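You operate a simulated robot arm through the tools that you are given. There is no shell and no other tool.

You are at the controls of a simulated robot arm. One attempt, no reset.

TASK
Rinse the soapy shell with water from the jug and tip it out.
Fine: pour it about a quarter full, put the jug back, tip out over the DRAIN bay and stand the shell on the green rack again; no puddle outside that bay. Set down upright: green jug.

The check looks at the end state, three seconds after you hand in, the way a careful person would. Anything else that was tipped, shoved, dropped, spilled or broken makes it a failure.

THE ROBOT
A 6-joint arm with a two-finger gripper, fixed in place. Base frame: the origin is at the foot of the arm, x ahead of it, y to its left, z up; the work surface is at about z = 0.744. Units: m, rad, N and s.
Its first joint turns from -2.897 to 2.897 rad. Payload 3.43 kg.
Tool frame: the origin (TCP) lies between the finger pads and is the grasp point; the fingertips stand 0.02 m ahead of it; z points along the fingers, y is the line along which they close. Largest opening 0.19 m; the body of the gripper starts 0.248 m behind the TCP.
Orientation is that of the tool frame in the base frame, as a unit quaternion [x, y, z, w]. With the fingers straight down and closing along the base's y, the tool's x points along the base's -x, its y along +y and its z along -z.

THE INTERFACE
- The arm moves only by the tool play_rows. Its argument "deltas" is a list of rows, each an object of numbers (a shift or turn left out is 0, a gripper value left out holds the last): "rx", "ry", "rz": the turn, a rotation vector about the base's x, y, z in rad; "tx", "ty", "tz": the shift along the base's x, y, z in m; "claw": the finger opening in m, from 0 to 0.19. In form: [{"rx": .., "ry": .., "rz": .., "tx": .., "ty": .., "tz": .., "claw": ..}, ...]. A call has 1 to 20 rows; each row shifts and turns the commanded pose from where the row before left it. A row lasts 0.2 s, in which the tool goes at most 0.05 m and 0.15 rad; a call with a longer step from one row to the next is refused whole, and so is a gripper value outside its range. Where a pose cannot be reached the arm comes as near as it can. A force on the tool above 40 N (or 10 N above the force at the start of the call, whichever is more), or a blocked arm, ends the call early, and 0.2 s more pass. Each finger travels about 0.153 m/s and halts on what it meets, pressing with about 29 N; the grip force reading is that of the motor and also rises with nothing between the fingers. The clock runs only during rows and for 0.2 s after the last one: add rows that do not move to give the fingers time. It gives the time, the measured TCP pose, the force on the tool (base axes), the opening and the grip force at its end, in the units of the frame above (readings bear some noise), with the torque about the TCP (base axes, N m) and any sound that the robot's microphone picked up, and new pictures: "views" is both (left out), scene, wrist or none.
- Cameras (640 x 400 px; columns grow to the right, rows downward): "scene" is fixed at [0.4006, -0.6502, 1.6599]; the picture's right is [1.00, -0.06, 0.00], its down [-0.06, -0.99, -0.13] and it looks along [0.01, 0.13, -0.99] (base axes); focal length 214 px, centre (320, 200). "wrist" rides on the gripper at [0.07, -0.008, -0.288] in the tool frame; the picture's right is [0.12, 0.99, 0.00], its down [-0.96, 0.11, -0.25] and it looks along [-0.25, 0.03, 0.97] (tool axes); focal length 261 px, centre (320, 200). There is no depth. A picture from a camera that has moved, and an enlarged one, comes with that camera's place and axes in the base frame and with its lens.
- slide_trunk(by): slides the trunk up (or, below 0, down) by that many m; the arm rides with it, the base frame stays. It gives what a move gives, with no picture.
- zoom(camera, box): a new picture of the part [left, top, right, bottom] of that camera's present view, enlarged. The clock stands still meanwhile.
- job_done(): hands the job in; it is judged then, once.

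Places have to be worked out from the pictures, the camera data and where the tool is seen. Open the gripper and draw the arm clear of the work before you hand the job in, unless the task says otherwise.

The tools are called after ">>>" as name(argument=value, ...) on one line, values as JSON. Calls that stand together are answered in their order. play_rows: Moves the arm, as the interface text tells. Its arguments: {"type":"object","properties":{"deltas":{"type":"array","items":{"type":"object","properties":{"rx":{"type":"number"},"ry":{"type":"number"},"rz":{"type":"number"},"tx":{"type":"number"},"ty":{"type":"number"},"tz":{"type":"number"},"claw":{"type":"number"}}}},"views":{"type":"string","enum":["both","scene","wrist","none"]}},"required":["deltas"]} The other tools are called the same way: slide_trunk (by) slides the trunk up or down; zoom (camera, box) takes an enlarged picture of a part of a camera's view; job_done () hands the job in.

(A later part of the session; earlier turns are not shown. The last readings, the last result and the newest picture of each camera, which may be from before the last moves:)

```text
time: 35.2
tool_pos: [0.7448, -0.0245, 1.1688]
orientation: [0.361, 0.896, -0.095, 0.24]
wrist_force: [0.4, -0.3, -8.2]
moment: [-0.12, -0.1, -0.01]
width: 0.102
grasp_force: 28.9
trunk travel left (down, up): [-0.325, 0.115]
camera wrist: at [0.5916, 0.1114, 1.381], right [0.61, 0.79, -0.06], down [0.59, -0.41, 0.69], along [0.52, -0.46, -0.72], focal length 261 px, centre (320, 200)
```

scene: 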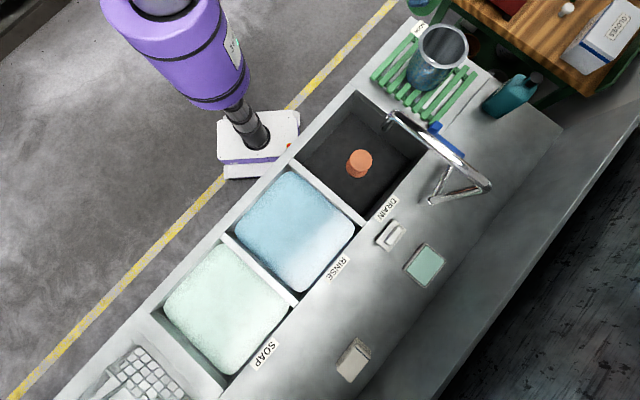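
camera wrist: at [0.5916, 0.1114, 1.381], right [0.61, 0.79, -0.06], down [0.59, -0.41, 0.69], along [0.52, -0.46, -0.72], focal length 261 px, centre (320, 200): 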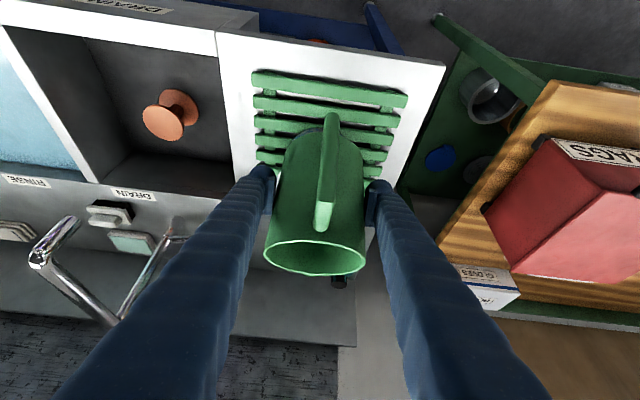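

Tilted 15° with weight unchanged at 8.2 N. I check the scene close-up for the jug's spout relative to the shell mouth.

>>> zoom(camera="scene", box=[380, 0, 500, 100])

>>> zoom(camera="wrist", box=[220, 60, 420, 290])

```text
4.00 times, centred on (440, 50) of scene
camera zoom: at [0.4006, -0.6502, 1.6599], right [1.0, -0.06, 0.0], down [-0.06, -0.99, -0.13], along [0.01, 0.13, -0.99], focal length 858 px, centre (-160, 800)
```

zoom: 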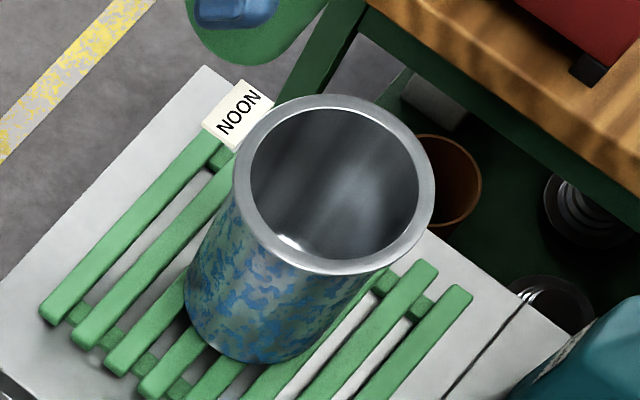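

```text
1.74 times, centred on (320, 175) of wrist
camera zoom: at [0.5916, 0.1114, 1.381], right [0.61, 0.79, -0.06], down [0.59, -0.41, 0.69], along [0.52, -0.46, -0.72], focal length 453 px, centre (320, 244)
```

zoom: 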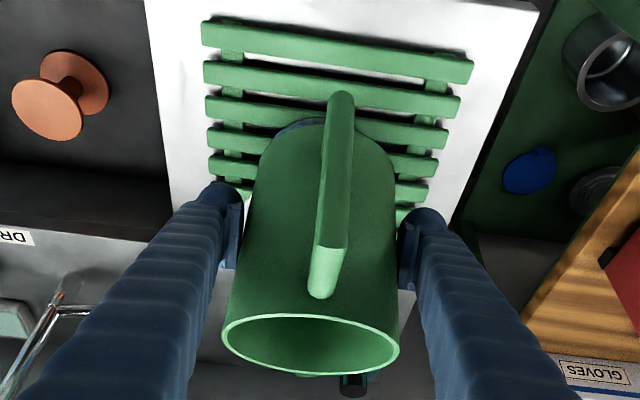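

The jug bottom is visible clear of the NOON tag, and the shell is still dry inside. I begin tilting in small increments, watching the weight.

>>> play_rows(deltas=[{"rx": 0.0304, "ry": 0.0314}, {"rx": 0.0304, "ry": 0.0314}, {"rx": 0.0304, "ry": 0.0314}, {}, {}, {}], views="wrist")

>>> zoom(camera="scene", box=[380, 0, 500, 100])

```text
time: 36.6
tool_pos: [0.7444, -0.027, 1.1695]
orientation: [0.368, 0.91, -0.072, 0.18]
wrist_force: [-0.6, -0.5, -8.5]
moment: [-0.09, -0.1, 0.0]
width: 0.1023
grasp_force: 29.0
trunk travel left (down, up): [-0.325, 0.115]
camera wrist: at [0.613, 0.0896, 1.4064], right [0.61, 0.79, -0.04], down [0.65, -0.47, 0.6], along [0.45, -0.39, -0.8], focal length 261 px, centre (320, 200)
```

wrist: 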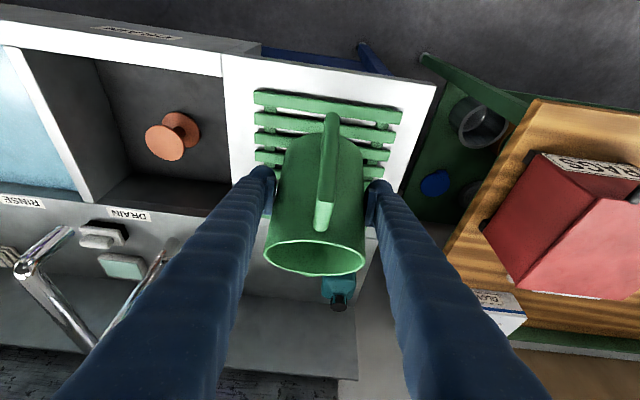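

```text
4.00 times, centred on (440, 50) of scene
camera zoom: at [0.4006, -0.6502, 1.6599], right [1.0, -0.06, 0.0], down [-0.06, -0.99, -0.13], along [0.01, 0.13, -0.99], focal length 858 px, centre (-160, 800)
```

zoom: 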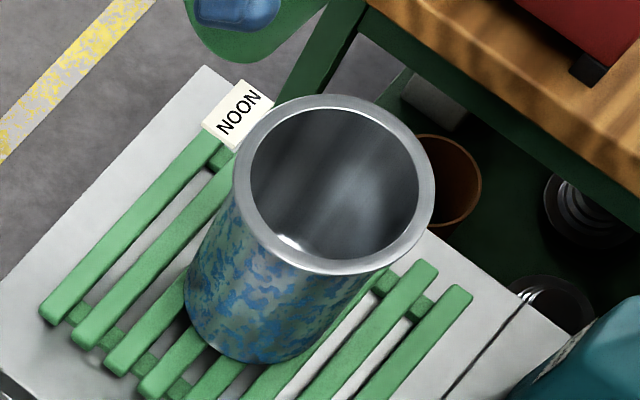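

Tilt is now about 23° with no stream and the weight unchanged. I continue in 5° steps.

>>> play_rows(deltas=[{"rx": 0.0304, "ry": 0.0314}, {"rx": 0.0304, "ry": 0.0314}, {}, {}, {}, {}], views="none")

>>> zoom(camera="scene", box=[380, 0, 500, 100])

>>> zoom(camera="wrist", box=[220, 60, 420, 290])

```text
time: 38.0
tool_pos: [0.7439, -0.0244, 1.1689]
orientation: [0.37, 0.917, -0.055, 0.141]
wrist_force: [0.7, 0.5, -8.0]
moment: [-0.06, -0.06, 0.0]
width: 0.1019
grasp_force: 29.4
trunk travel left (down, up): [-0.325, 0.115]
```

```text
4.00 times, centred on (440, 50) of scene
camera zoom: at [0.4006, -0.6502, 1.6599], right [1.0, -0.06, 0.0], down [-0.06, -0.99, -0.13], along [0.01, 0.13, -0.99], focal length 858 px, centre (-160, 800)
```

zoom: 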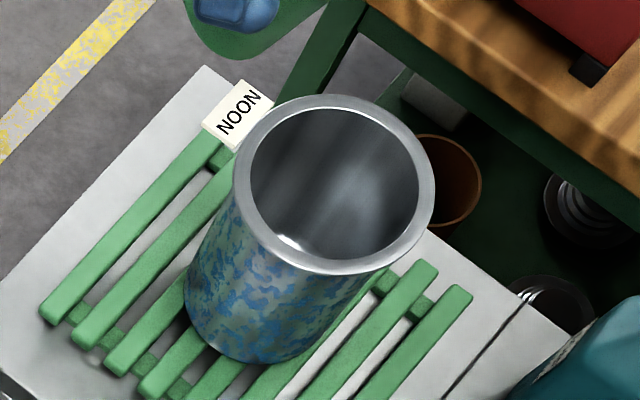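

```text
1.74 times, centred on (320, 175) of wrist
camera zoom: at [0.6282, 0.0751, 1.421], right [0.61, 0.79, -0.03], down [0.69, -0.5, 0.52], along [0.4, -0.34, -0.85], focal length 453 px, centre (320, 244)
```

zoom: 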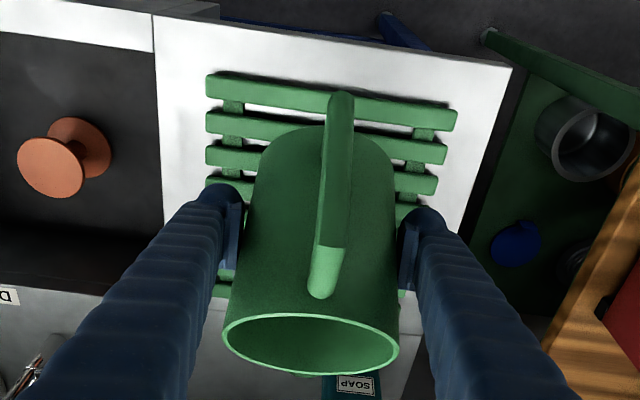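

Tilt is about 28° with no stream seen inside the shell. I notice a faint spot near the rack's lower-left, so I enlarge that area.

>>> zoom(camera="scene", box=[365, 50, 425, 110])

>>> zoom(camera="wrist", box=[260, 180, 380, 280])

```text
6.67 times, centred on (395, 80) of scene
camera zoom: at [0.4006, -0.6502, 1.6599], right [1.0, -0.06, 0.0], down [-0.06, -0.99, -0.13], along [0.01, 0.13, -0.99], focal length 1430 px, centre (-180, 1000)
```

zoom: 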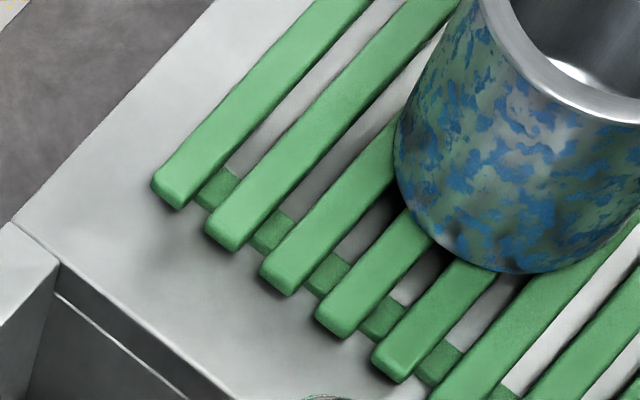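

```text
4.00 times, centred on (320, 230) of wrist
camera zoom: at [0.6282, 0.0751, 1.421], right [0.61, 0.79, -0.03], down [0.69, -0.5, 0.52], along [0.4, -0.34, -0.85], focal length 1043 px, centre (320, 80)
```

zoom: 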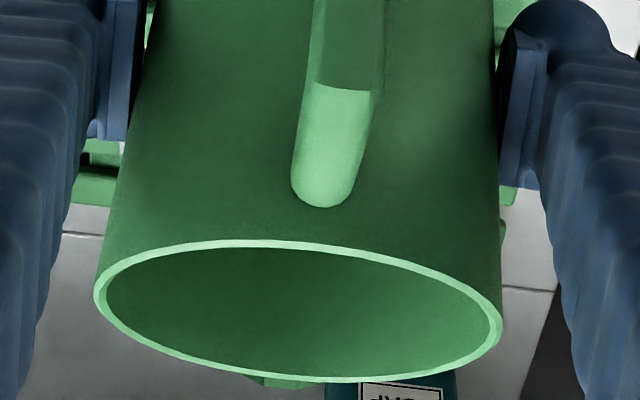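

The spot is just deck shading. Comparing views, the jug's water sits roughly 25 mm below its rim, so flow should only start near 30°. I look closely into the jug's mouth before tilting on.

>>> zoom(camera="wrist", box=[265, 235, 375, 285])

>>> play_rows(deltas=[{"rx": 0.0243, "ry": 0.0251}, {"rx": 0.0243, "ry": 0.0251}, {}, {}, {}], views="wrist")

>>> zoom(camera="scene", box=[380, 0, 500, 100])

>>> zoom(camera="wrist", box=[265, 235, 375, 285])

```text
5.82 times, centred on (320, 260) of wrist
camera zoom: at [0.6282, 0.0751, 1.421], right [0.61, 0.79, -0.03], down [0.69, -0.5, 0.52], along [0.4, -0.34, -0.85], focal length 1516 px, centre (320, -149)
```

zoom: 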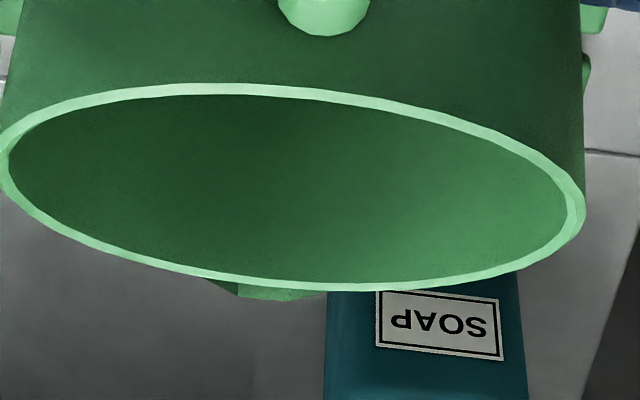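

```text
time: 39.2
tool_pos: [0.7444, -0.0256, 1.1699]
orientation: [0.373, 0.921, -0.043, 0.108]
wrist_force: [0.6, -0.8, -6.9]
moment: [-0.07, -0.05, 0.04]
width: 0.1019
grasp_force: 28.9
trunk travel left (down, up): [-0.325, 0.115]
camera wrist: at [0.6417, 0.0628, 1.4313], right [0.61, 0.8, -0.03], down [0.71, -0.53, 0.46], along [0.36, -0.3, -0.89], focal length 261 px, centre (320, 200)
```

wrist: 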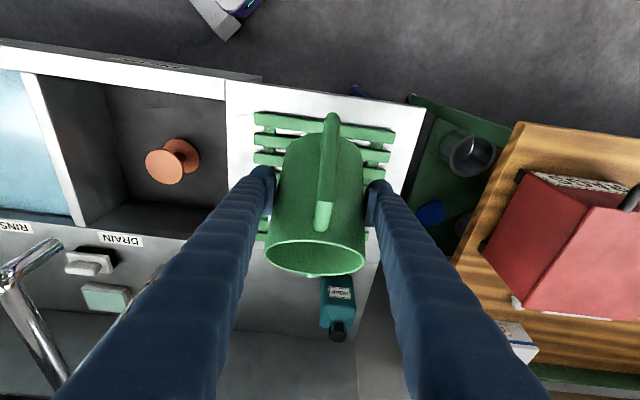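

```text
4.00 times, centred on (440, 50) of scene
camera zoom: at [0.4006, -0.6502, 1.6599], right [1.0, -0.06, 0.0], down [-0.06, -0.99, -0.13], along [0.01, 0.13, -0.99], focal length 858 px, centre (-160, 800)
```

zoom: 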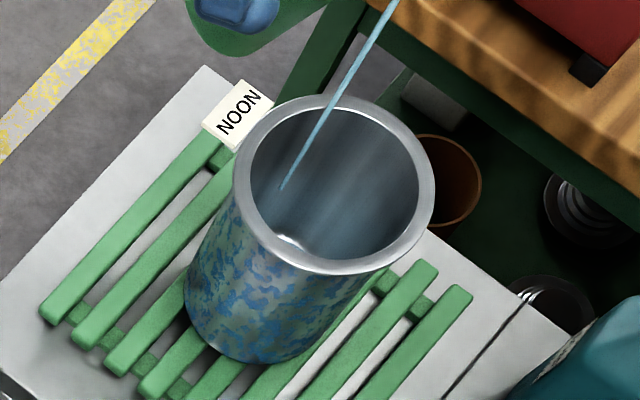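

```text
5.82 times, centred on (320, 260) of wrist
camera zoom: at [0.6417, 0.0628, 1.4313], right [0.61, 0.8, -0.03], down [0.71, -0.53, 0.46], along [0.36, -0.3, -0.89], focal length 1516 px, centre (320, -149)
```

zoom: 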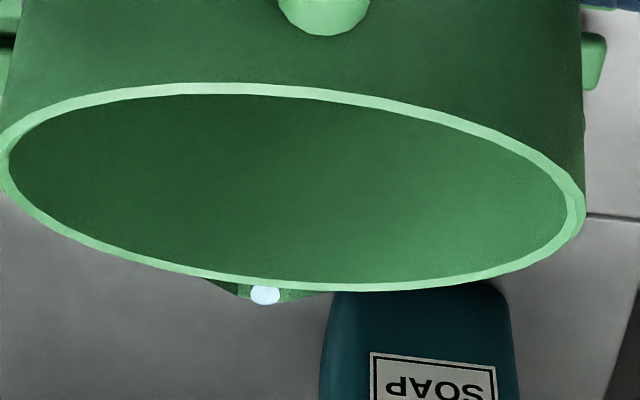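

The stream has started at about 32° and falls inside the shell mouth. I hold and take a few weight readings to see how fast it drops.

>>> play_rows(deltas=[{}, {}], views="none")

>>> play_rows(deltas=[{}], views="none")

>>> play_rows(deltas=[{}], views="none")

>>> zoom(camera="scene", box=[380, 0, 500, 100])

```text
time: 39.8
tool_pos: [0.7455, -0.0247, 1.1699]
orientation: [0.373, 0.921, -0.042, 0.109]
wrist_force: [-0.5, 0.4, -7.4]
moment: [-0.07, -0.03, 0.0]
width: 0.1019
grasp_force: 29.1
trunk travel left (down, up): [-0.325, 0.115]
```

```text
time: 40.2
tool_pos: [0.7454, -0.0243, 1.1697]
orientation: [0.372, 0.921, -0.043, 0.109]
wrist_force: [0.5, 0.1, -7.7]
moment: [-0.07, -0.08, 0.01]
width: 0.1019
grasp_force: 28.8
trunk travel left (down, up): [-0.325, 0.115]
```

```text
time: 40.6
tool_pos: [0.7451, -0.0261, 1.1696]
orientation: [0.372, 0.921, -0.043, 0.108]
wrist_force: [0.9, -0.4, -7.5]
moment: [-0.11, -0.07, -0.01]
width: 0.1017
grasp_force: 29.1
trunk travel left (down, up): [-0.325, 0.115]
```

```text
4.00 times, centred on (440, 50) of scene
camera zoom: at [0.4006, -0.6502, 1.6599], right [1.0, -0.06, 0.0], down [-0.06, -0.99, -0.13], along [0.01, 0.13, -0.99], focal length 858 px, centre (-160, 800)
```

zoom: 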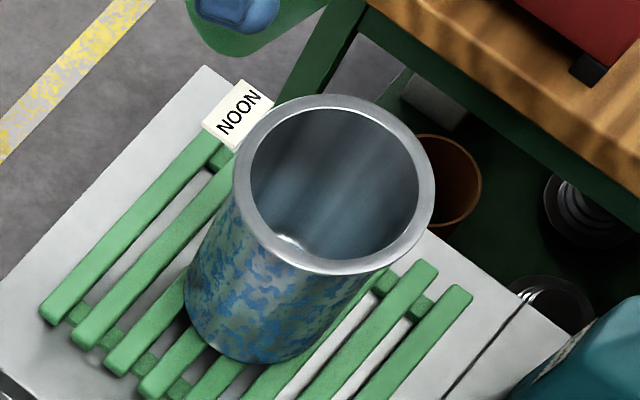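

The flow stopped by itself once levelled; the weight fell from about 8.2 to 7.5 N. I aim to pour roughly 0.30 kg (down to about 5.2 N), so I continue in 4° steps.

>>> play_rows(deltas=[{"rx": 0.0243, "ry": 0.0251}, {"rx": 0.0243, "ry": 0.0251}, {}], views="none")

>>> zoom(camera="scene", box=[380, 0, 500, 100])

>>> play_rows(deltas=[{}, {}], views="none")

>>> play_rows(deltas=[{}, {}], views="none")

>>> play_rows(deltas=[{}], views="none")

>>> play_rows(deltas=[{}], views="none")

>>> zoom(camera="scene", box=[380, 0, 500, 100])

```text
time: 41.4
tool_pos: [0.7432, -0.0245, 1.1702]
orientation: [0.373, 0.924, -0.029, 0.076]
wrist_force: [0.2, 0.8, -7.1]
moment: [-0.09, -0.08, 0.03]
width: 0.1019
grasp_force: 29.7
trunk travel left (down, up): [-0.325, 0.115]
```

```text
4.00 times, centred on (440, 50) of scene
camera zoom: at [0.4006, -0.6502, 1.6599], right [1.0, -0.06, 0.0], down [-0.06, -0.99, -0.13], along [0.01, 0.13, -0.99], focal length 858 px, centre (-160, 800)
```

zoom: 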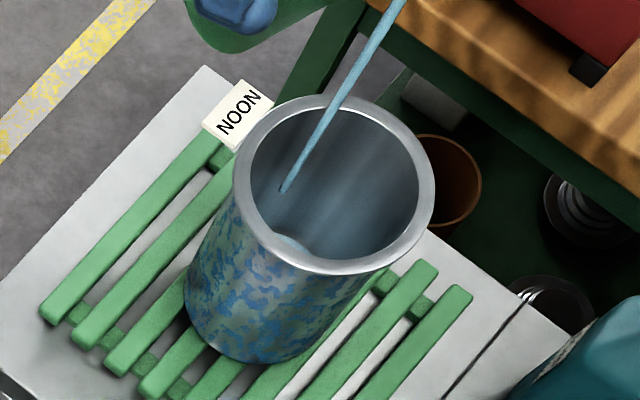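

```text
time: 42.0
tool_pos: [0.743, -0.0253, 1.1686]
orientation: [0.374, 0.924, -0.031, 0.076]
wrist_force: [0.5, 0.7, -8.0]
moment: [-0.09, -0.08, 0.01]
width: 0.1019
grasp_force: 29.2
trunk travel left (down, up): [-0.325, 0.115]
```

```text
time: 42.6
tool_pos: [0.7438, -0.0255, 1.169]
orientation: [0.373, 0.924, -0.029, 0.076]
wrist_force: [-0.1, -0.6, -7.8]
moment: [-0.08, -0.07, 0.02]
width: 0.1018
grasp_force: 28.9
trunk travel left (down, up): [-0.325, 0.115]
```

```text
time: 43.0
tool_pos: [0.7439, -0.0255, 1.1692]
orientation: [0.373, 0.924, -0.03, 0.076]
wrist_force: [0.8, -0.1, -8.3]
moment: [-0.09, -0.05, 0.01]
width: 0.1015
grasp_force: 29.0
trunk travel left (down, up): [-0.325, 0.115]
```

```text
time: 43.4
tool_pos: [0.7443, -0.0252, 1.1696]
orientation: [0.374, 0.924, -0.029, 0.077]
wrist_force: [0.5, 0.1, -7.3]
moment: [-0.08, -0.05, 0.01]
width: 0.102
grasp_force: 28.9
trunk travel left (down, up): [-0.325, 0.115]
```

```text
4.00 times, centred on (440, 50) of scene
camera zoom: at [0.4006, -0.6502, 1.6599], right [1.0, -0.06, 0.0], down [-0.06, -0.99, -0.13], along [0.01, 0.13, -0.99], focal length 858 px, centre (-160, 800)
```

zoom: 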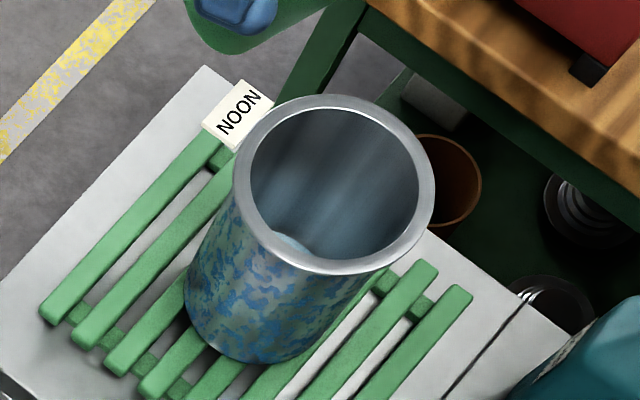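

Tilt is now 35°; the force readings scatter by about 0.4 N, so I'll also judge by the water level seen in the shell. I tilt on to about 41°.

>>> play_rows(deltas=[{"rx": 0.0243, "ry": 0.0251}, {"rx": 0.0243, "ry": 0.0251}, {"rx": 0.0243, "ry": 0.0251}, {}], views="wrist")

>>> zoom(camera="scene", box=[380, 0, 500, 100])

>>> play_rows(deltas=[{}, {}, {}], views="none")

>>> play_rows(deltas=[{}], views="none")

>>> play_rows(deltas=[{}], views="none")

>>> play_rows(deltas=[{}], views="none")

>>> zoom(camera="scene", box=[395, 15, 475, 95])

```text
time: 44.4
tool_pos: [0.7457, -0.024, 1.1689]
orientation: [0.374, 0.927, -0.01, 0.029]
wrist_force: [-0.2, 0.2, -7.7]
moment: [-0.03, -0.06, 0.0]
width: 0.1015
grasp_force: 28.9
trunk travel left (down, up): [-0.325, 0.115]
camera wrist: at [0.6759, 0.0298, 1.451], right [0.6, 0.8, 0.0], down [0.76, -0.57, 0.3], along [0.24, -0.19, -0.95], focal length 261 px, centre (320, 200)
```

wrist: 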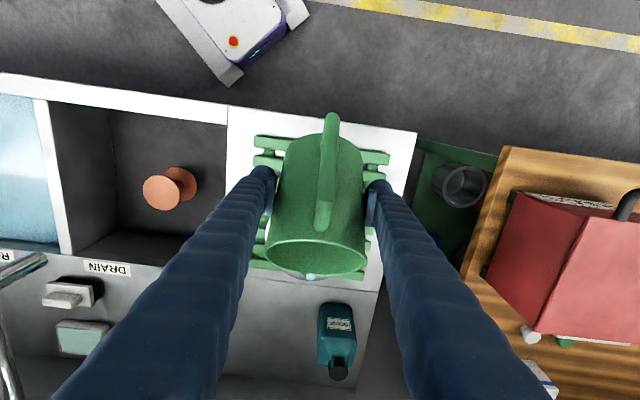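

```text
4.00 times, centred on (440, 50) of scene
camera zoom: at [0.4006, -0.6502, 1.6599], right [1.0, -0.06, 0.0], down [-0.06, -0.99, -0.13], along [0.01, 0.13, -0.99], focal length 858 px, centre (-160, 800)
```

zoom: 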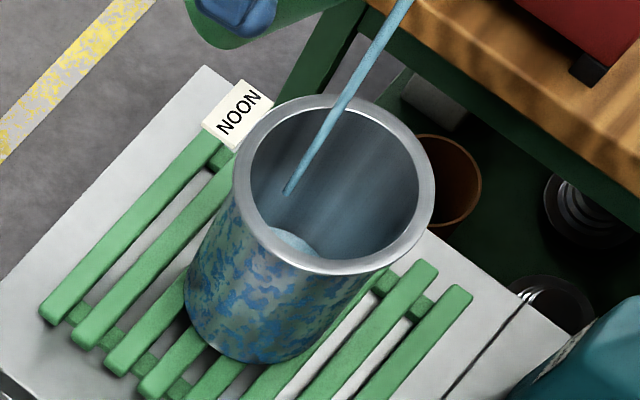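

```text
time: 45.2
tool_pos: [0.7453, -0.0252, 1.1699]
orientation: [0.375, 0.927, -0.01, 0.028]
wrist_force: [0.7, 0.1, -6.8]
moment: [-0.07, -0.05, 0.03]
width: 0.102
grasp_force: 28.3
trunk travel left (down, up): [-0.325, 0.115]
```

```text
time: 45.6
tool_pos: [0.745, -0.0236, 1.1695]
orientation: [0.374, 0.927, -0.01, 0.028]
wrist_force: [0.1, -1.0, -6.8]
moment: [-0.06, -0.04, 0.01]
width: 0.1018
grasp_force: 28.7
trunk travel left (down, up): [-0.325, 0.115]
```

```text
time: 46.0
tool_pos: [0.7457, -0.0232, 1.1694]
orientation: [0.375, 0.927, -0.01, 0.027]
wrist_force: [0.1, 0.1, -6.2]
moment: [-0.08, -0.06, -0.02]
width: 0.1017
grasp_force: 29.0
trunk travel left (down, up): [-0.325, 0.115]
```

```text
time: 46.4
tool_pos: [0.746, -0.0243, 1.1682]
orientation: [0.374, 0.927, -0.011, 0.028]
wrist_force: [-0.3, -0.2, -6.8]
moment: [-0.06, -0.03, 0.04]
width: 0.1014
grasp_force: 29.1
trunk travel left (down, up): [-0.325, 0.115]
```

```text
5.00 times, centred on (435, 55) of scene
camera zoom: at [0.4006, -0.6502, 1.6599], right [1.0, -0.06, 0.0], down [-0.06, -0.99, -0.13], along [0.01, 0.13, -0.99], focal length 1072 px, centre (-255, 925)
```

zoom: 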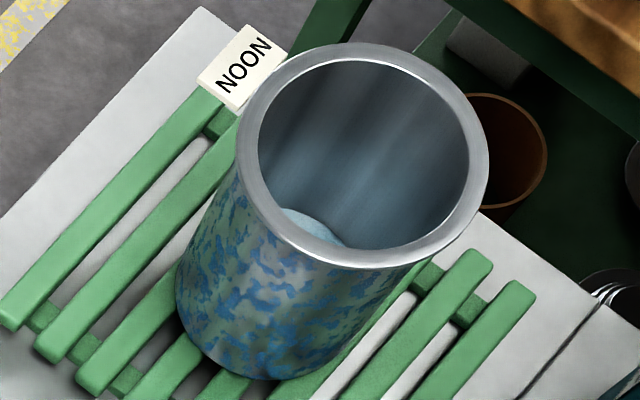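

The weight now averages about 6.65 N, so roughly 0.16 kg is in the shell. I enlarge the shell mouth strongly to judge the level.

>>> zoom(camera="scene", box=[420, 20, 460, 70])

>>> zoom(camera="wrist", box=[250, 225, 390, 300])

```text
8.00 times, centred on (440, 45) of scene
camera zoom: at [0.4006, -0.6502, 1.6599], right [1.0, -0.06, 0.0], down [-0.06, -0.99, -0.13], along [0.01, 0.13, -0.99], focal length 1716 px, centre (-640, 1440)
```

zoom: 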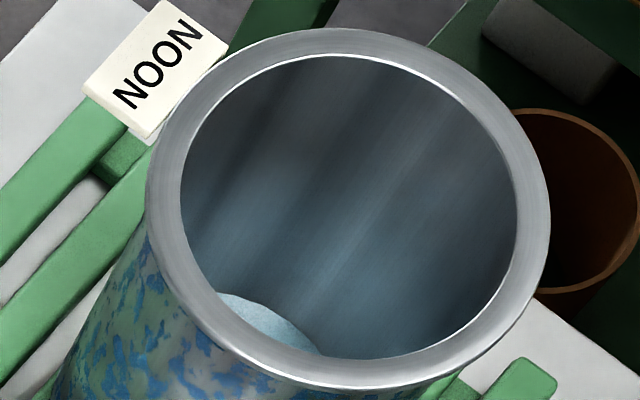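

```text
4.57 times, centred on (320, 262) of wrist
camera zoom: at [0.6763, 0.03, 1.4506], right [0.6, 0.8, 0.0], down [0.76, -0.57, 0.3], along [0.24, -0.19, -0.95], focal length 1192 px, centre (320, -86)
```

zoom: 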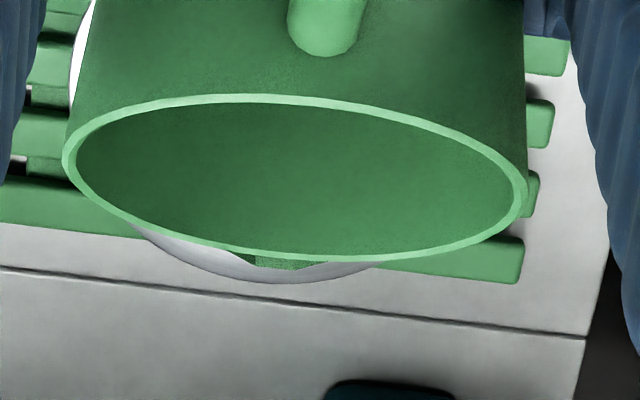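

From the geometry, the shell is about 0.12 m deep inside and a quarter-full level would put the water's far edge near (298,272) in this 8x picture; it is at about (268,305) now. I tilt another 6°.

>>> play_rows(deltas=[{"rx": 0.0243, "ry": 0.0251}, {"rx": 0.0243, "ry": 0.0251}, {"rx": 0.0243, "ry": 0.0251}, {}, {}, {}, {}], views="none")

>>> zoom(camera="scene", box=[420, 20, 460, 70])

>>> play_rows(deltas=[{}], views="none")

>>> play_rows(deltas=[{}], views="none")

>>> play_rows(deltas=[{}], views="none")

>>> play_rows(deltas=[{}], views="scene")

```text
time: 48.0
tool_pos: [0.7448, -0.0259, 1.1688]
orientation: [0.375, 0.927, 0.008, -0.02]
wrist_force: [0.1, 1.0, -5.9]
moment: [-0.07, -0.02, -0.04]
width: 0.1015
grasp_force: 29.1
trunk travel left (down, up): [-0.325, 0.115]
```

```text
8.00 times, centred on (440, 45) of scene
camera zoom: at [0.4006, -0.6502, 1.6599], right [1.0, -0.06, 0.0], down [-0.06, -0.99, -0.13], along [0.01, 0.13, -0.99], focal length 1716 px, centre (-640, 1440)
```

zoom: 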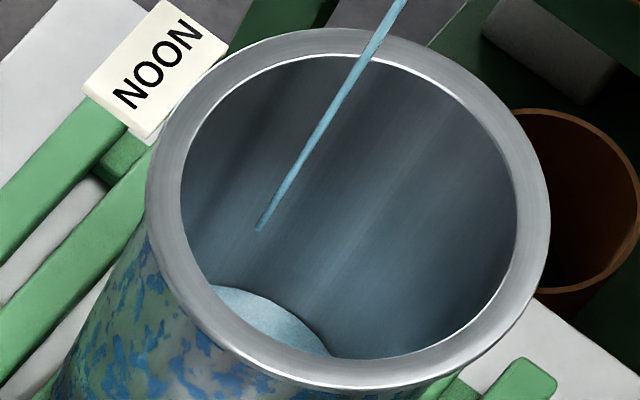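

```text
time: 48.4
tool_pos: [0.7453, -0.0243, 1.1686]
orientation: [0.374, 0.927, 0.009, -0.021]
wrist_force: [0.3, -0.3, -5.9]
moment: [-0.05, -0.05, 0.02]
width: 0.1017
grasp_force: 29.2
trunk travel left (down, up): [-0.325, 0.115]
```

```text
time: 48.8
tool_pos: [0.7448, -0.0243, 1.1688]
orientation: [0.375, 0.927, 0.009, -0.021]
wrist_force: [0.6, 0.2, -5.7]
moment: [-0.05, -0.05, 0.0]
width: 0.1015
grasp_force: 29.1
trunk travel left (down, up): [-0.325, 0.115]
```

```text
time: 49.2
tool_pos: [0.7447, -0.0234, 1.1694]
orientation: [0.374, 0.927, 0.009, -0.021]
wrist_force: [0.1, 0.2, -6.6]
moment: [-0.06, -0.03, -0.03]
width: 0.1014
grasp_force: 28.6
trunk travel left (down, up): [-0.325, 0.115]
```

```text
time: 49.6
tool_pos: [0.7444, -0.0252, 1.1679]
orientation: [0.374, 0.927, 0.009, -0.021]
wrist_force: [1.1, 0.5, -6.6]
moment: [-0.08, -0.07, 0.0]
width: 0.1011
grasp_force: 28.7
trunk travel left (down, up): [-0.325, 0.115]
```

scene: 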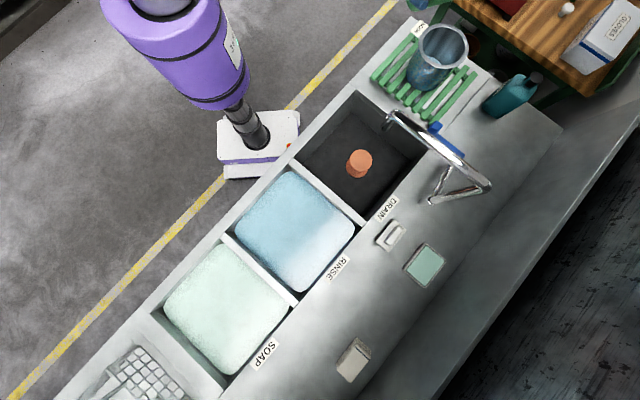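

The readings average about 6.2 N, so around 0.2 kg has gone in. I look at the water level again.

>>> zoom(camera="scene", box=[420, 20, 460, 70])

```text
8.00 times, centred on (440, 45) of scene
camera zoom: at [0.4006, -0.6502, 1.6599], right [1.0, -0.06, 0.0], down [-0.06, -0.99, -0.13], along [0.01, 0.13, -0.99], focal length 1716 px, centre (-640, 1440)
```

zoom: 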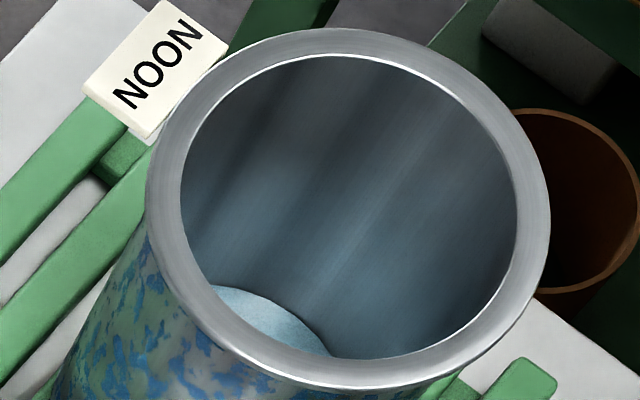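

About 16 mm of water by the picture, matching 0.2 kg; a quarter works out to about 0.38 kg. I tilt a further 6°.

>>> play_rows(deltas=[{"rx": 0.0243, "ry": 0.0251}, {"rx": 0.0243, "ry": 0.0251}, {"rx": 0.0243, "ry": 0.0251}, {}, {}, {}, {}, {}], views="wrist")

>>> play_rows(deltas=[{}], views="none")

>>> play_rows(deltas=[{}], views="none")

>>> play_rows(deltas=[{}], views="none")

>>> play_rows(deltas=[{}], views="none")

>>> zoom(camera="scene", box=[420, 20, 460, 70])

```text
time: 51.4
tool_pos: [0.7447, -0.0256, 1.1691]
orientation: [0.373, 0.925, 0.029, -0.069]
wrist_force: [0.0, -0.5, -6.1]
moment: [-0.05, -0.06, -0.01]
width: 0.1014
grasp_force: 29.2
trunk travel left (down, up): [-0.325, 0.115]
camera wrist: at [0.7198, -0.0126, 1.4629], right [0.6, 0.8, 0.02], down [0.79, -0.6, 0.1], along [0.09, -0.05, -0.99], focal length 261 px, centre (320, 200)
```

wrist: 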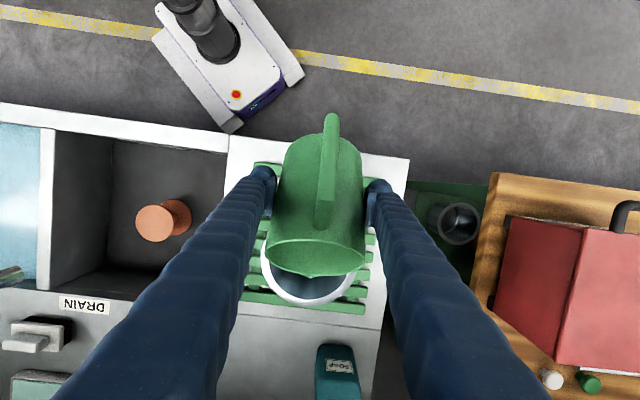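

```text
time: 51.8
tool_pos: [0.7448, -0.0255, 1.1696]
orientation: [0.373, 0.925, 0.028, -0.069]
wrist_force: [-0.9, -0.4, -5.8]
moment: [-0.02, -0.05, 0.03]
width: 0.1013
grasp_force: 28.7
trunk travel left (down, up): [-0.325, 0.115]
```

```text
time: 52.2
tool_pos: [0.7453, -0.0243, 1.1704]
orientation: [0.374, 0.924, 0.029, -0.069]
wrist_force: [0.7, -0.1, -5.8]
moment: [-0.04, -0.04, -0.01]
width: 0.101
grasp_force: 29.3
trunk travel left (down, up): [-0.325, 0.115]
```

```text
time: 52.6
tool_pos: [0.7444, -0.0241, 1.1695]
orientation: [0.374, 0.925, 0.029, -0.069]
wrist_force: [1.1, -0.1, -5.0]
moment: [-0.06, -0.02, -0.01]
width: 0.1014
grasp_force: 29.1
trunk travel left (down, up): [-0.325, 0.115]
```

```text
time: 53.0
tool_pos: [0.7451, -0.0252, 1.1689]
orientation: [0.374, 0.925, 0.03, -0.069]
wrist_force: [0.0, -1.2, -6.1]
moment: [-0.05, -0.02, 0.01]
width: 0.1013
grasp_force: 28.8
trunk travel left (down, up): [-0.325, 0.115]
```

```text
8.00 times, centred on (440, 45) of scene
camera zoom: at [0.4006, -0.6502, 1.6599], right [1.0, -0.06, 0.0], down [-0.06, -0.99, -0.13], along [0.01, 0.13, -0.99], focal length 1716 px, centre (-640, 1440)
```

zoom: 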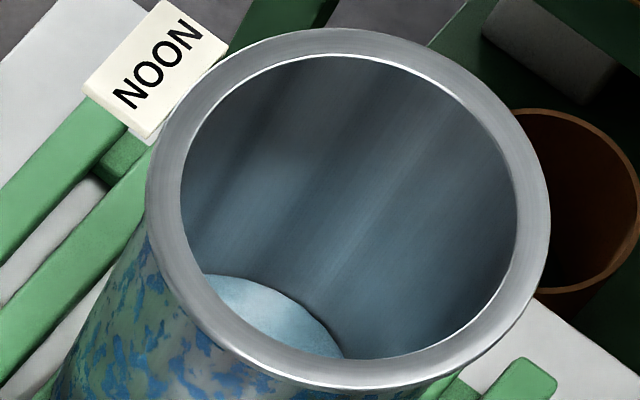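

About 0.25 kg is in now and the level is still short of a quarter. I tilt another 6°.

>>> play_rows(deltas=[{"rx": 0.0243, "ry": 0.0251}, {"rx": 0.0243, "ry": 0.0251}, {"rx": 0.0243, "ry": 0.0251}, {}, {}, {}, {}, {}], views="wrist")

>>> play_rows(deltas=[{}], views="none")

>>> play_rows(deltas=[{}], views="none")

>>> play_rows(deltas=[{}], views="none")

>>> play_rows(deltas=[{}], views="none")

>>> zoom(camera="scene", box=[420, 20, 460, 70])

```text
time: 54.8
tool_pos: [0.7434, -0.0255, 1.1686]
orientation: [0.372, 0.92, 0.048, -0.117]
wrist_force: [-0.3, 0.3, -3.8]
moment: [-0.02, -0.03, 0.03]
width: 0.1014
grasp_force: 29.2
trunk travel left (down, up): [-0.325, 0.115]
camera wrist: at [0.7424, -0.0337, 1.4633], right [0.61, 0.79, 0.03], down [0.79, -0.61, 0.0], along [0.02, 0.03, -1.0], focal length 261 px, centre (320, 200)
```

wrist: 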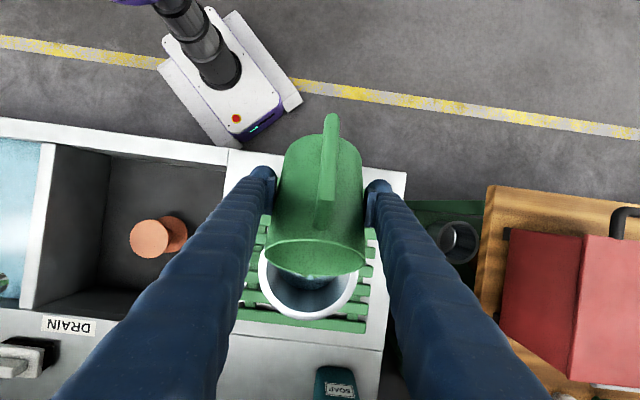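

```text
time: 55.2
tool_pos: [0.7451, -0.024, 1.1681]
orientation: [0.371, 0.92, 0.048, -0.117]
wrist_force: [-0.1, 0.5, -4.7]
moment: [-0.03, -0.04, 0.0]
width: 0.1012
grasp_force: 29.1
trunk travel left (down, up): [-0.325, 0.115]
```

```text
time: 55.6
tool_pos: [0.7461, -0.0246, 1.1682]
orientation: [0.372, 0.919, 0.048, -0.117]
wrist_force: [-0.1, -0.3, -4.7]
moment: [-0.03, -0.04, -0.01]
width: 0.1011
grasp_force: 28.7
trunk travel left (down, up): [-0.325, 0.115]
```

```text
time: 56.0
tool_pos: [0.7452, -0.0246, 1.1691]
orientation: [0.372, 0.92, 0.048, -0.117]
wrist_force: [0.2, 0.0, -4.3]
moment: [-0.01, 0.0, 0.02]
width: 0.101
grasp_force: 29.0
trunk travel left (down, up): [-0.325, 0.115]
```

```text
time: 56.4
tool_pos: [0.7459, -0.0248, 1.1677]
orientation: [0.371, 0.92, 0.049, -0.117]
wrist_force: [0.2, -0.5, -4.6]
moment: [-0.02, -0.04, -0.01]
width: 0.1011
grasp_force: 29.5
trunk travel left (down, up): [-0.325, 0.115]
```

```text
8.00 times, centred on (440, 45) of scene
camera zoom: at [0.4006, -0.6502, 1.6599], right [1.0, -0.06, 0.0], down [-0.06, -0.99, -0.13], along [0.01, 0.13, -0.99], focal length 1716 px, centre (-640, 1440)
```

zoom: 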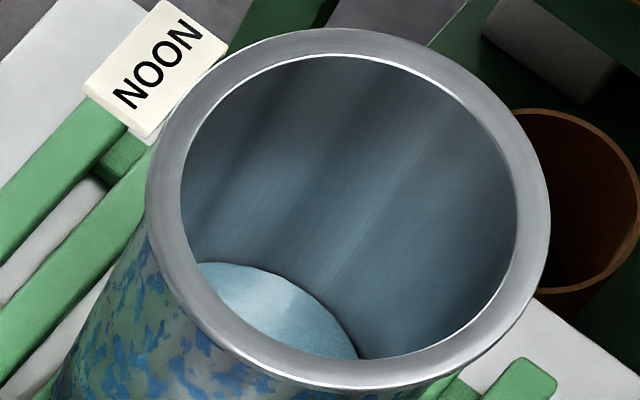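

The jug now averages about 4.5 N, so roughly 0.37 kg is in, and the level looks like 21–25 % of the depth. I add a small 2° touch more and check.

>>> play_rows(deltas=[{"rx": 0.0122, "ry": 0.0126}, {"rx": 0.0122, "ry": 0.0126}, {}, {}, {}, {}], views="none")

>>> play_rows(deltas=[{}], views="none")

>>> play_rows(deltas=[{}], views="none")

>>> play_rows(deltas=[{}], views="none")

>>> zoom(camera="scene", box=[420, 20, 460, 70])

>>> zoom(camera="wrist", box=[220, 200, 420, 340])

```text
time: 57.8
tool_pos: [0.7451, -0.0242, 1.168]
orientation: [0.371, 0.917, 0.055, -0.134]
wrist_force: [-0.3, -0.7, -3.4]
moment: [-0.04, -0.06, 0.01]
width: 0.1009
grasp_force: 29.1
trunk travel left (down, up): [-0.325, 0.115]
```

```text
time: 58.2
tool_pos: [0.7456, -0.025, 1.1676]
orientation: [0.37, 0.918, 0.054, -0.134]
wrist_force: [0.5, 0.6, -4.3]
moment: [0.0, -0.01, 0.01]
width: 0.1011
grasp_force: 28.9
trunk travel left (down, up): [-0.325, 0.115]
```

```text
time: 58.6
tool_pos: [0.746, -0.0242, 1.1685]
orientation: [0.371, 0.917, 0.055, -0.133]
wrist_force: [-0.3, 0.5, -4.0]
moment: [-0.02, 0.0, 0.0]
width: 0.101
grasp_force: 28.5
trunk travel left (down, up): [-0.325, 0.115]
```

```text
time: 59.0
tool_pos: [0.7459, -0.0255, 1.1675]
orientation: [0.371, 0.917, 0.055, -0.134]
wrist_force: [0.4, 0.6, -3.7]
moment: [-0.02, 0.0, 0.02]
width: 0.1011
grasp_force: 29.0
trunk travel left (down, up): [-0.325, 0.115]
```

```text
8.00 times, centred on (440, 45) of scene
camera zoom: at [0.4006, -0.6502, 1.6599], right [1.0, -0.06, 0.0], down [-0.06, -0.99, -0.13], along [0.01, 0.13, -0.99], focal length 1716 px, centre (-640, 1440)
```

zoom: 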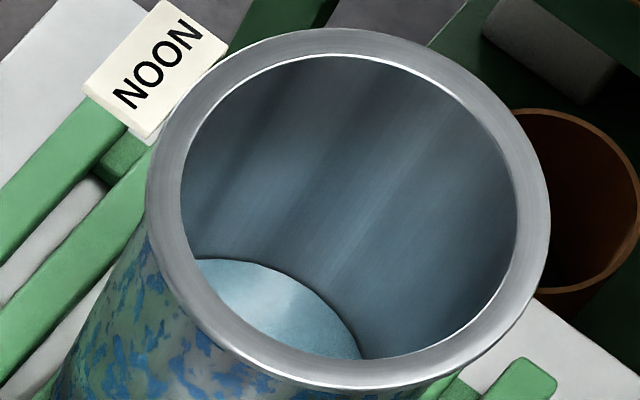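

```text
2.86 times, centred on (320, 270) of wrist
camera zoom: at [0.7498, -0.0412, 1.4625], right [0.61, 0.79, 0.04], down [0.79, -0.61, -0.04], along [-0.01, 0.05, -1.0], focal length 745 px, centre (320, 0)
```

zoom: 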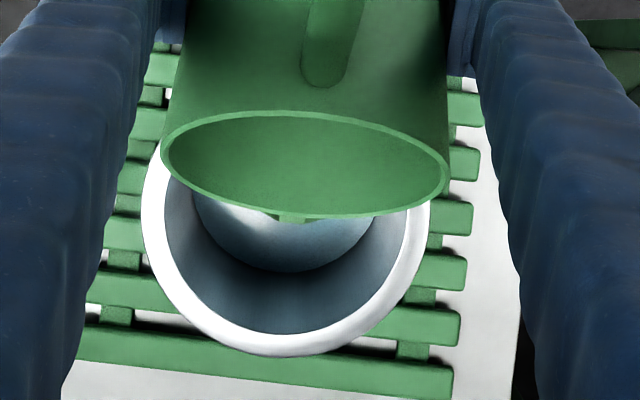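

Roughly 0.4 kg is in and the level is close to a quarter, so I stop pouring. I rotate the jug back toward upright over the shell, leaving 15° for the next move.

>>> play_rows(deltas=[{"rx": -0.0709, "ry": -0.0734}, {"rx": -0.0709, "ry": -0.0734}, {"rx": -0.0709, "ry": -0.0734}, {"rx": -0.0709, "ry": -0.0734}, {"rx": -0.0709, "ry": -0.0734}, {"rx": -0.0709, "ry": -0.0734}, {"rx": -0.0709, "ry": -0.0734}, {"rx": -0.0709, "ry": -0.0734}, {}, {}], views="both")

```text
time: 61.2
tool_pos: [0.7448, -0.026, 1.1702]
orientation: [0.362, 0.895, -0.096, 0.242]
wrist_force: [-0.3, 1.0, -3.9]
moment: [0.01, -0.01, 0.02]
width: 0.1007
grasp_force: 28.6
trunk travel left (down, up): [-0.325, 0.115]
camera wrist: at [0.5904, 0.1113, 1.381], right [0.61, 0.79, -0.06], down [0.59, -0.41, 0.7], along [0.53, -0.46, -0.71], focal length 261 px, centre (320, 200)
```

scene: 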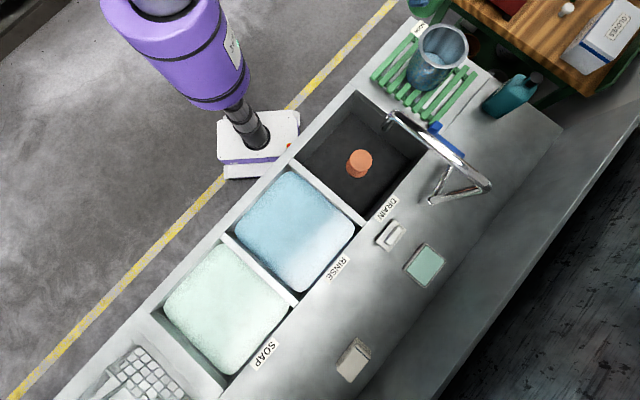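
wrist: 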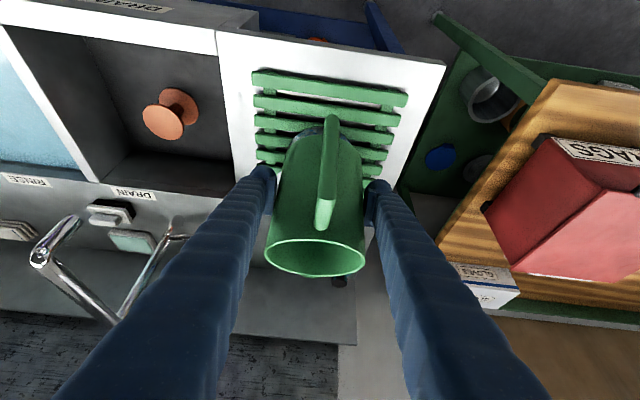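

The jug is back to 15° with the shell full to its level and nothing wet around it that I can see. I compare the jug's pose in the hand with the earlier identical view to detect slip.

>>> zoom(camera="wrist", box=[220, 60, 420, 290])

>>> zoom(camera="scene", box=[360, 0, 500, 110])

```text
1.74 times, centred on (320, 175) of wrist
camera zoom: at [0.5904, 0.1113, 1.381], right [0.61, 0.79, -0.06], down [0.59, -0.41, 0.7], along [0.53, -0.46, -0.71], focal length 453 px, centre (320, 244)
```

zoom: 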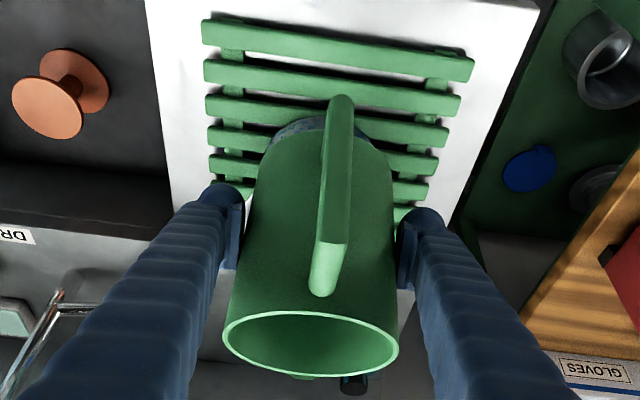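

```text
3.64 times, centred on (430, 55) of scene
camera zoom: at [0.4006, -0.6502, 1.6599], right [1.0, -0.06, 0.0], down [-0.06, -0.99, -0.13], along [0.01, 0.13, -0.99], focal length 780 px, centre (-80, 727)
```

zoom: 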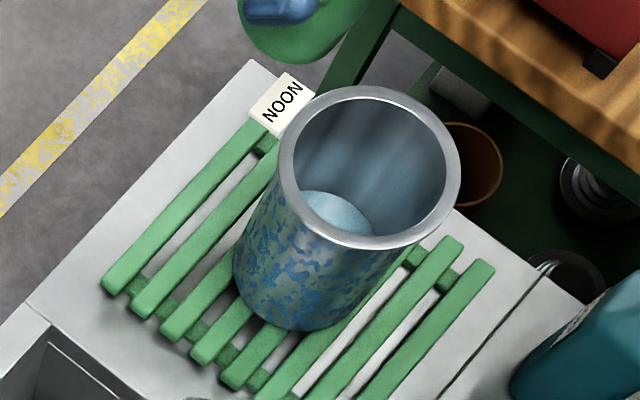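

The jug has turned about 2° in the pads, which I'll compensate. The deck and rack around the shell look dry. I bring the jug upright while moving out and up, reversing the approach.

>>> play_rows(deltas=[{"tx": 0.0045, "ty": -0.0045, "tz": 0.01, "rx": -0.02, "ry": -0.0207}, {"tx": 0.008, "ty": -0.008, "tz": 0.018, "rx": -0.035, "ry": -0.0362}, {"tx": 0.01, "ty": -0.01, "tz": 0.022, "rx": -0.0415, "ry": -0.0429}, {"tx": 0.008, "ty": -0.008, "tz": 0.018, "rx": -0.035, "ry": -0.0362}, {"tx": 0.0045, "ty": -0.0045, "tz": 0.01, "rx": -0.02, "ry": -0.0207}, {"tz": 0.02}, {"tz": 0.03}, {"tz": 0.03}, {"tz": 0.03}, {"tz": 0.02}, {}], views="both")

```text
time: 63.6
tool_pos: [0.7767, -0.0618, 1.3781]
orientation: [0.348, 0.864, -0.136, 0.338]
wrist_force: [-0.1, 0.6, -4.4]
moment: [0.0, -0.03, -0.02]
width: 0.1004
grasp_force: 28.5
trunk travel left (down, up): [-0.325, 0.115]
camera wrist: at [0.5941, 0.1042, 1.54], right [0.62, 0.78, -0.08], down [0.47, -0.29, 0.83], along [0.63, -0.56, -0.55], focal length 261 px, centre (320, 200)
```

scene: 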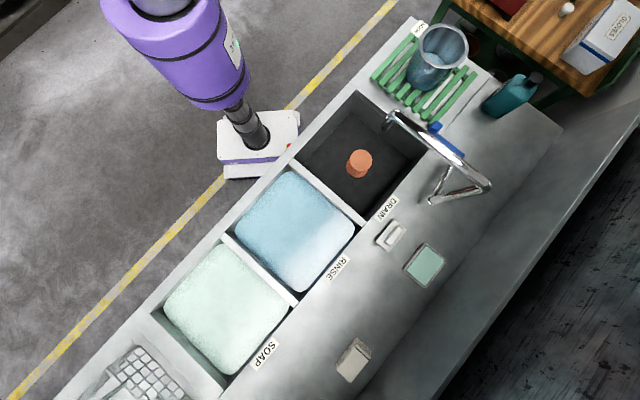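
wrist: 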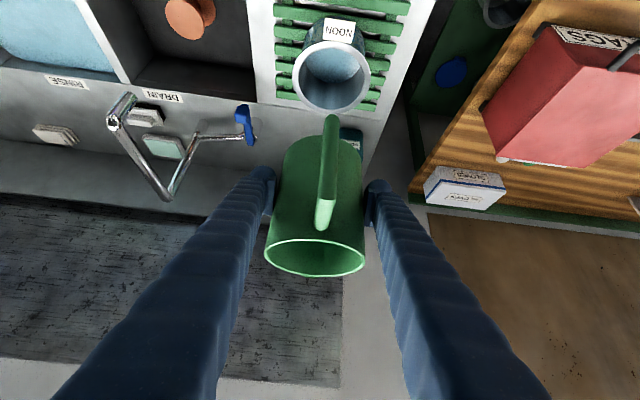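

From here the wrist camera sees into the shell, so I enlarge it to confirm the fill before carrying the jug away.

>>> zoom(camera="wrist", box=[270, 0, 400, 125])

```text
3.20 times, centred on (335, 62) of wrist
camera zoom: at [0.5941, 0.1042, 1.54], right [0.62, 0.78, -0.08], down [0.47, -0.29, 0.83], along [0.63, -0.56, -0.55], focal length 834 px, centre (272, 640)
```

zoom: 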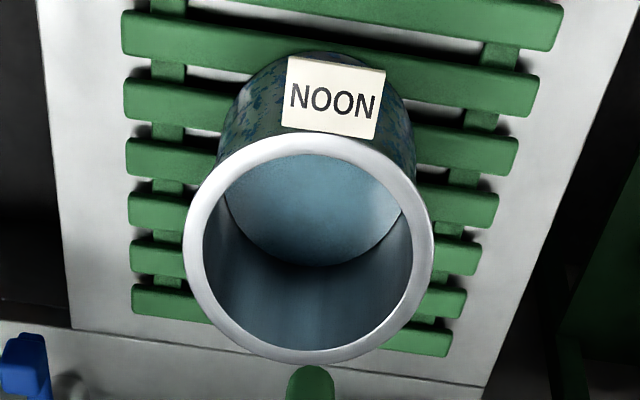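

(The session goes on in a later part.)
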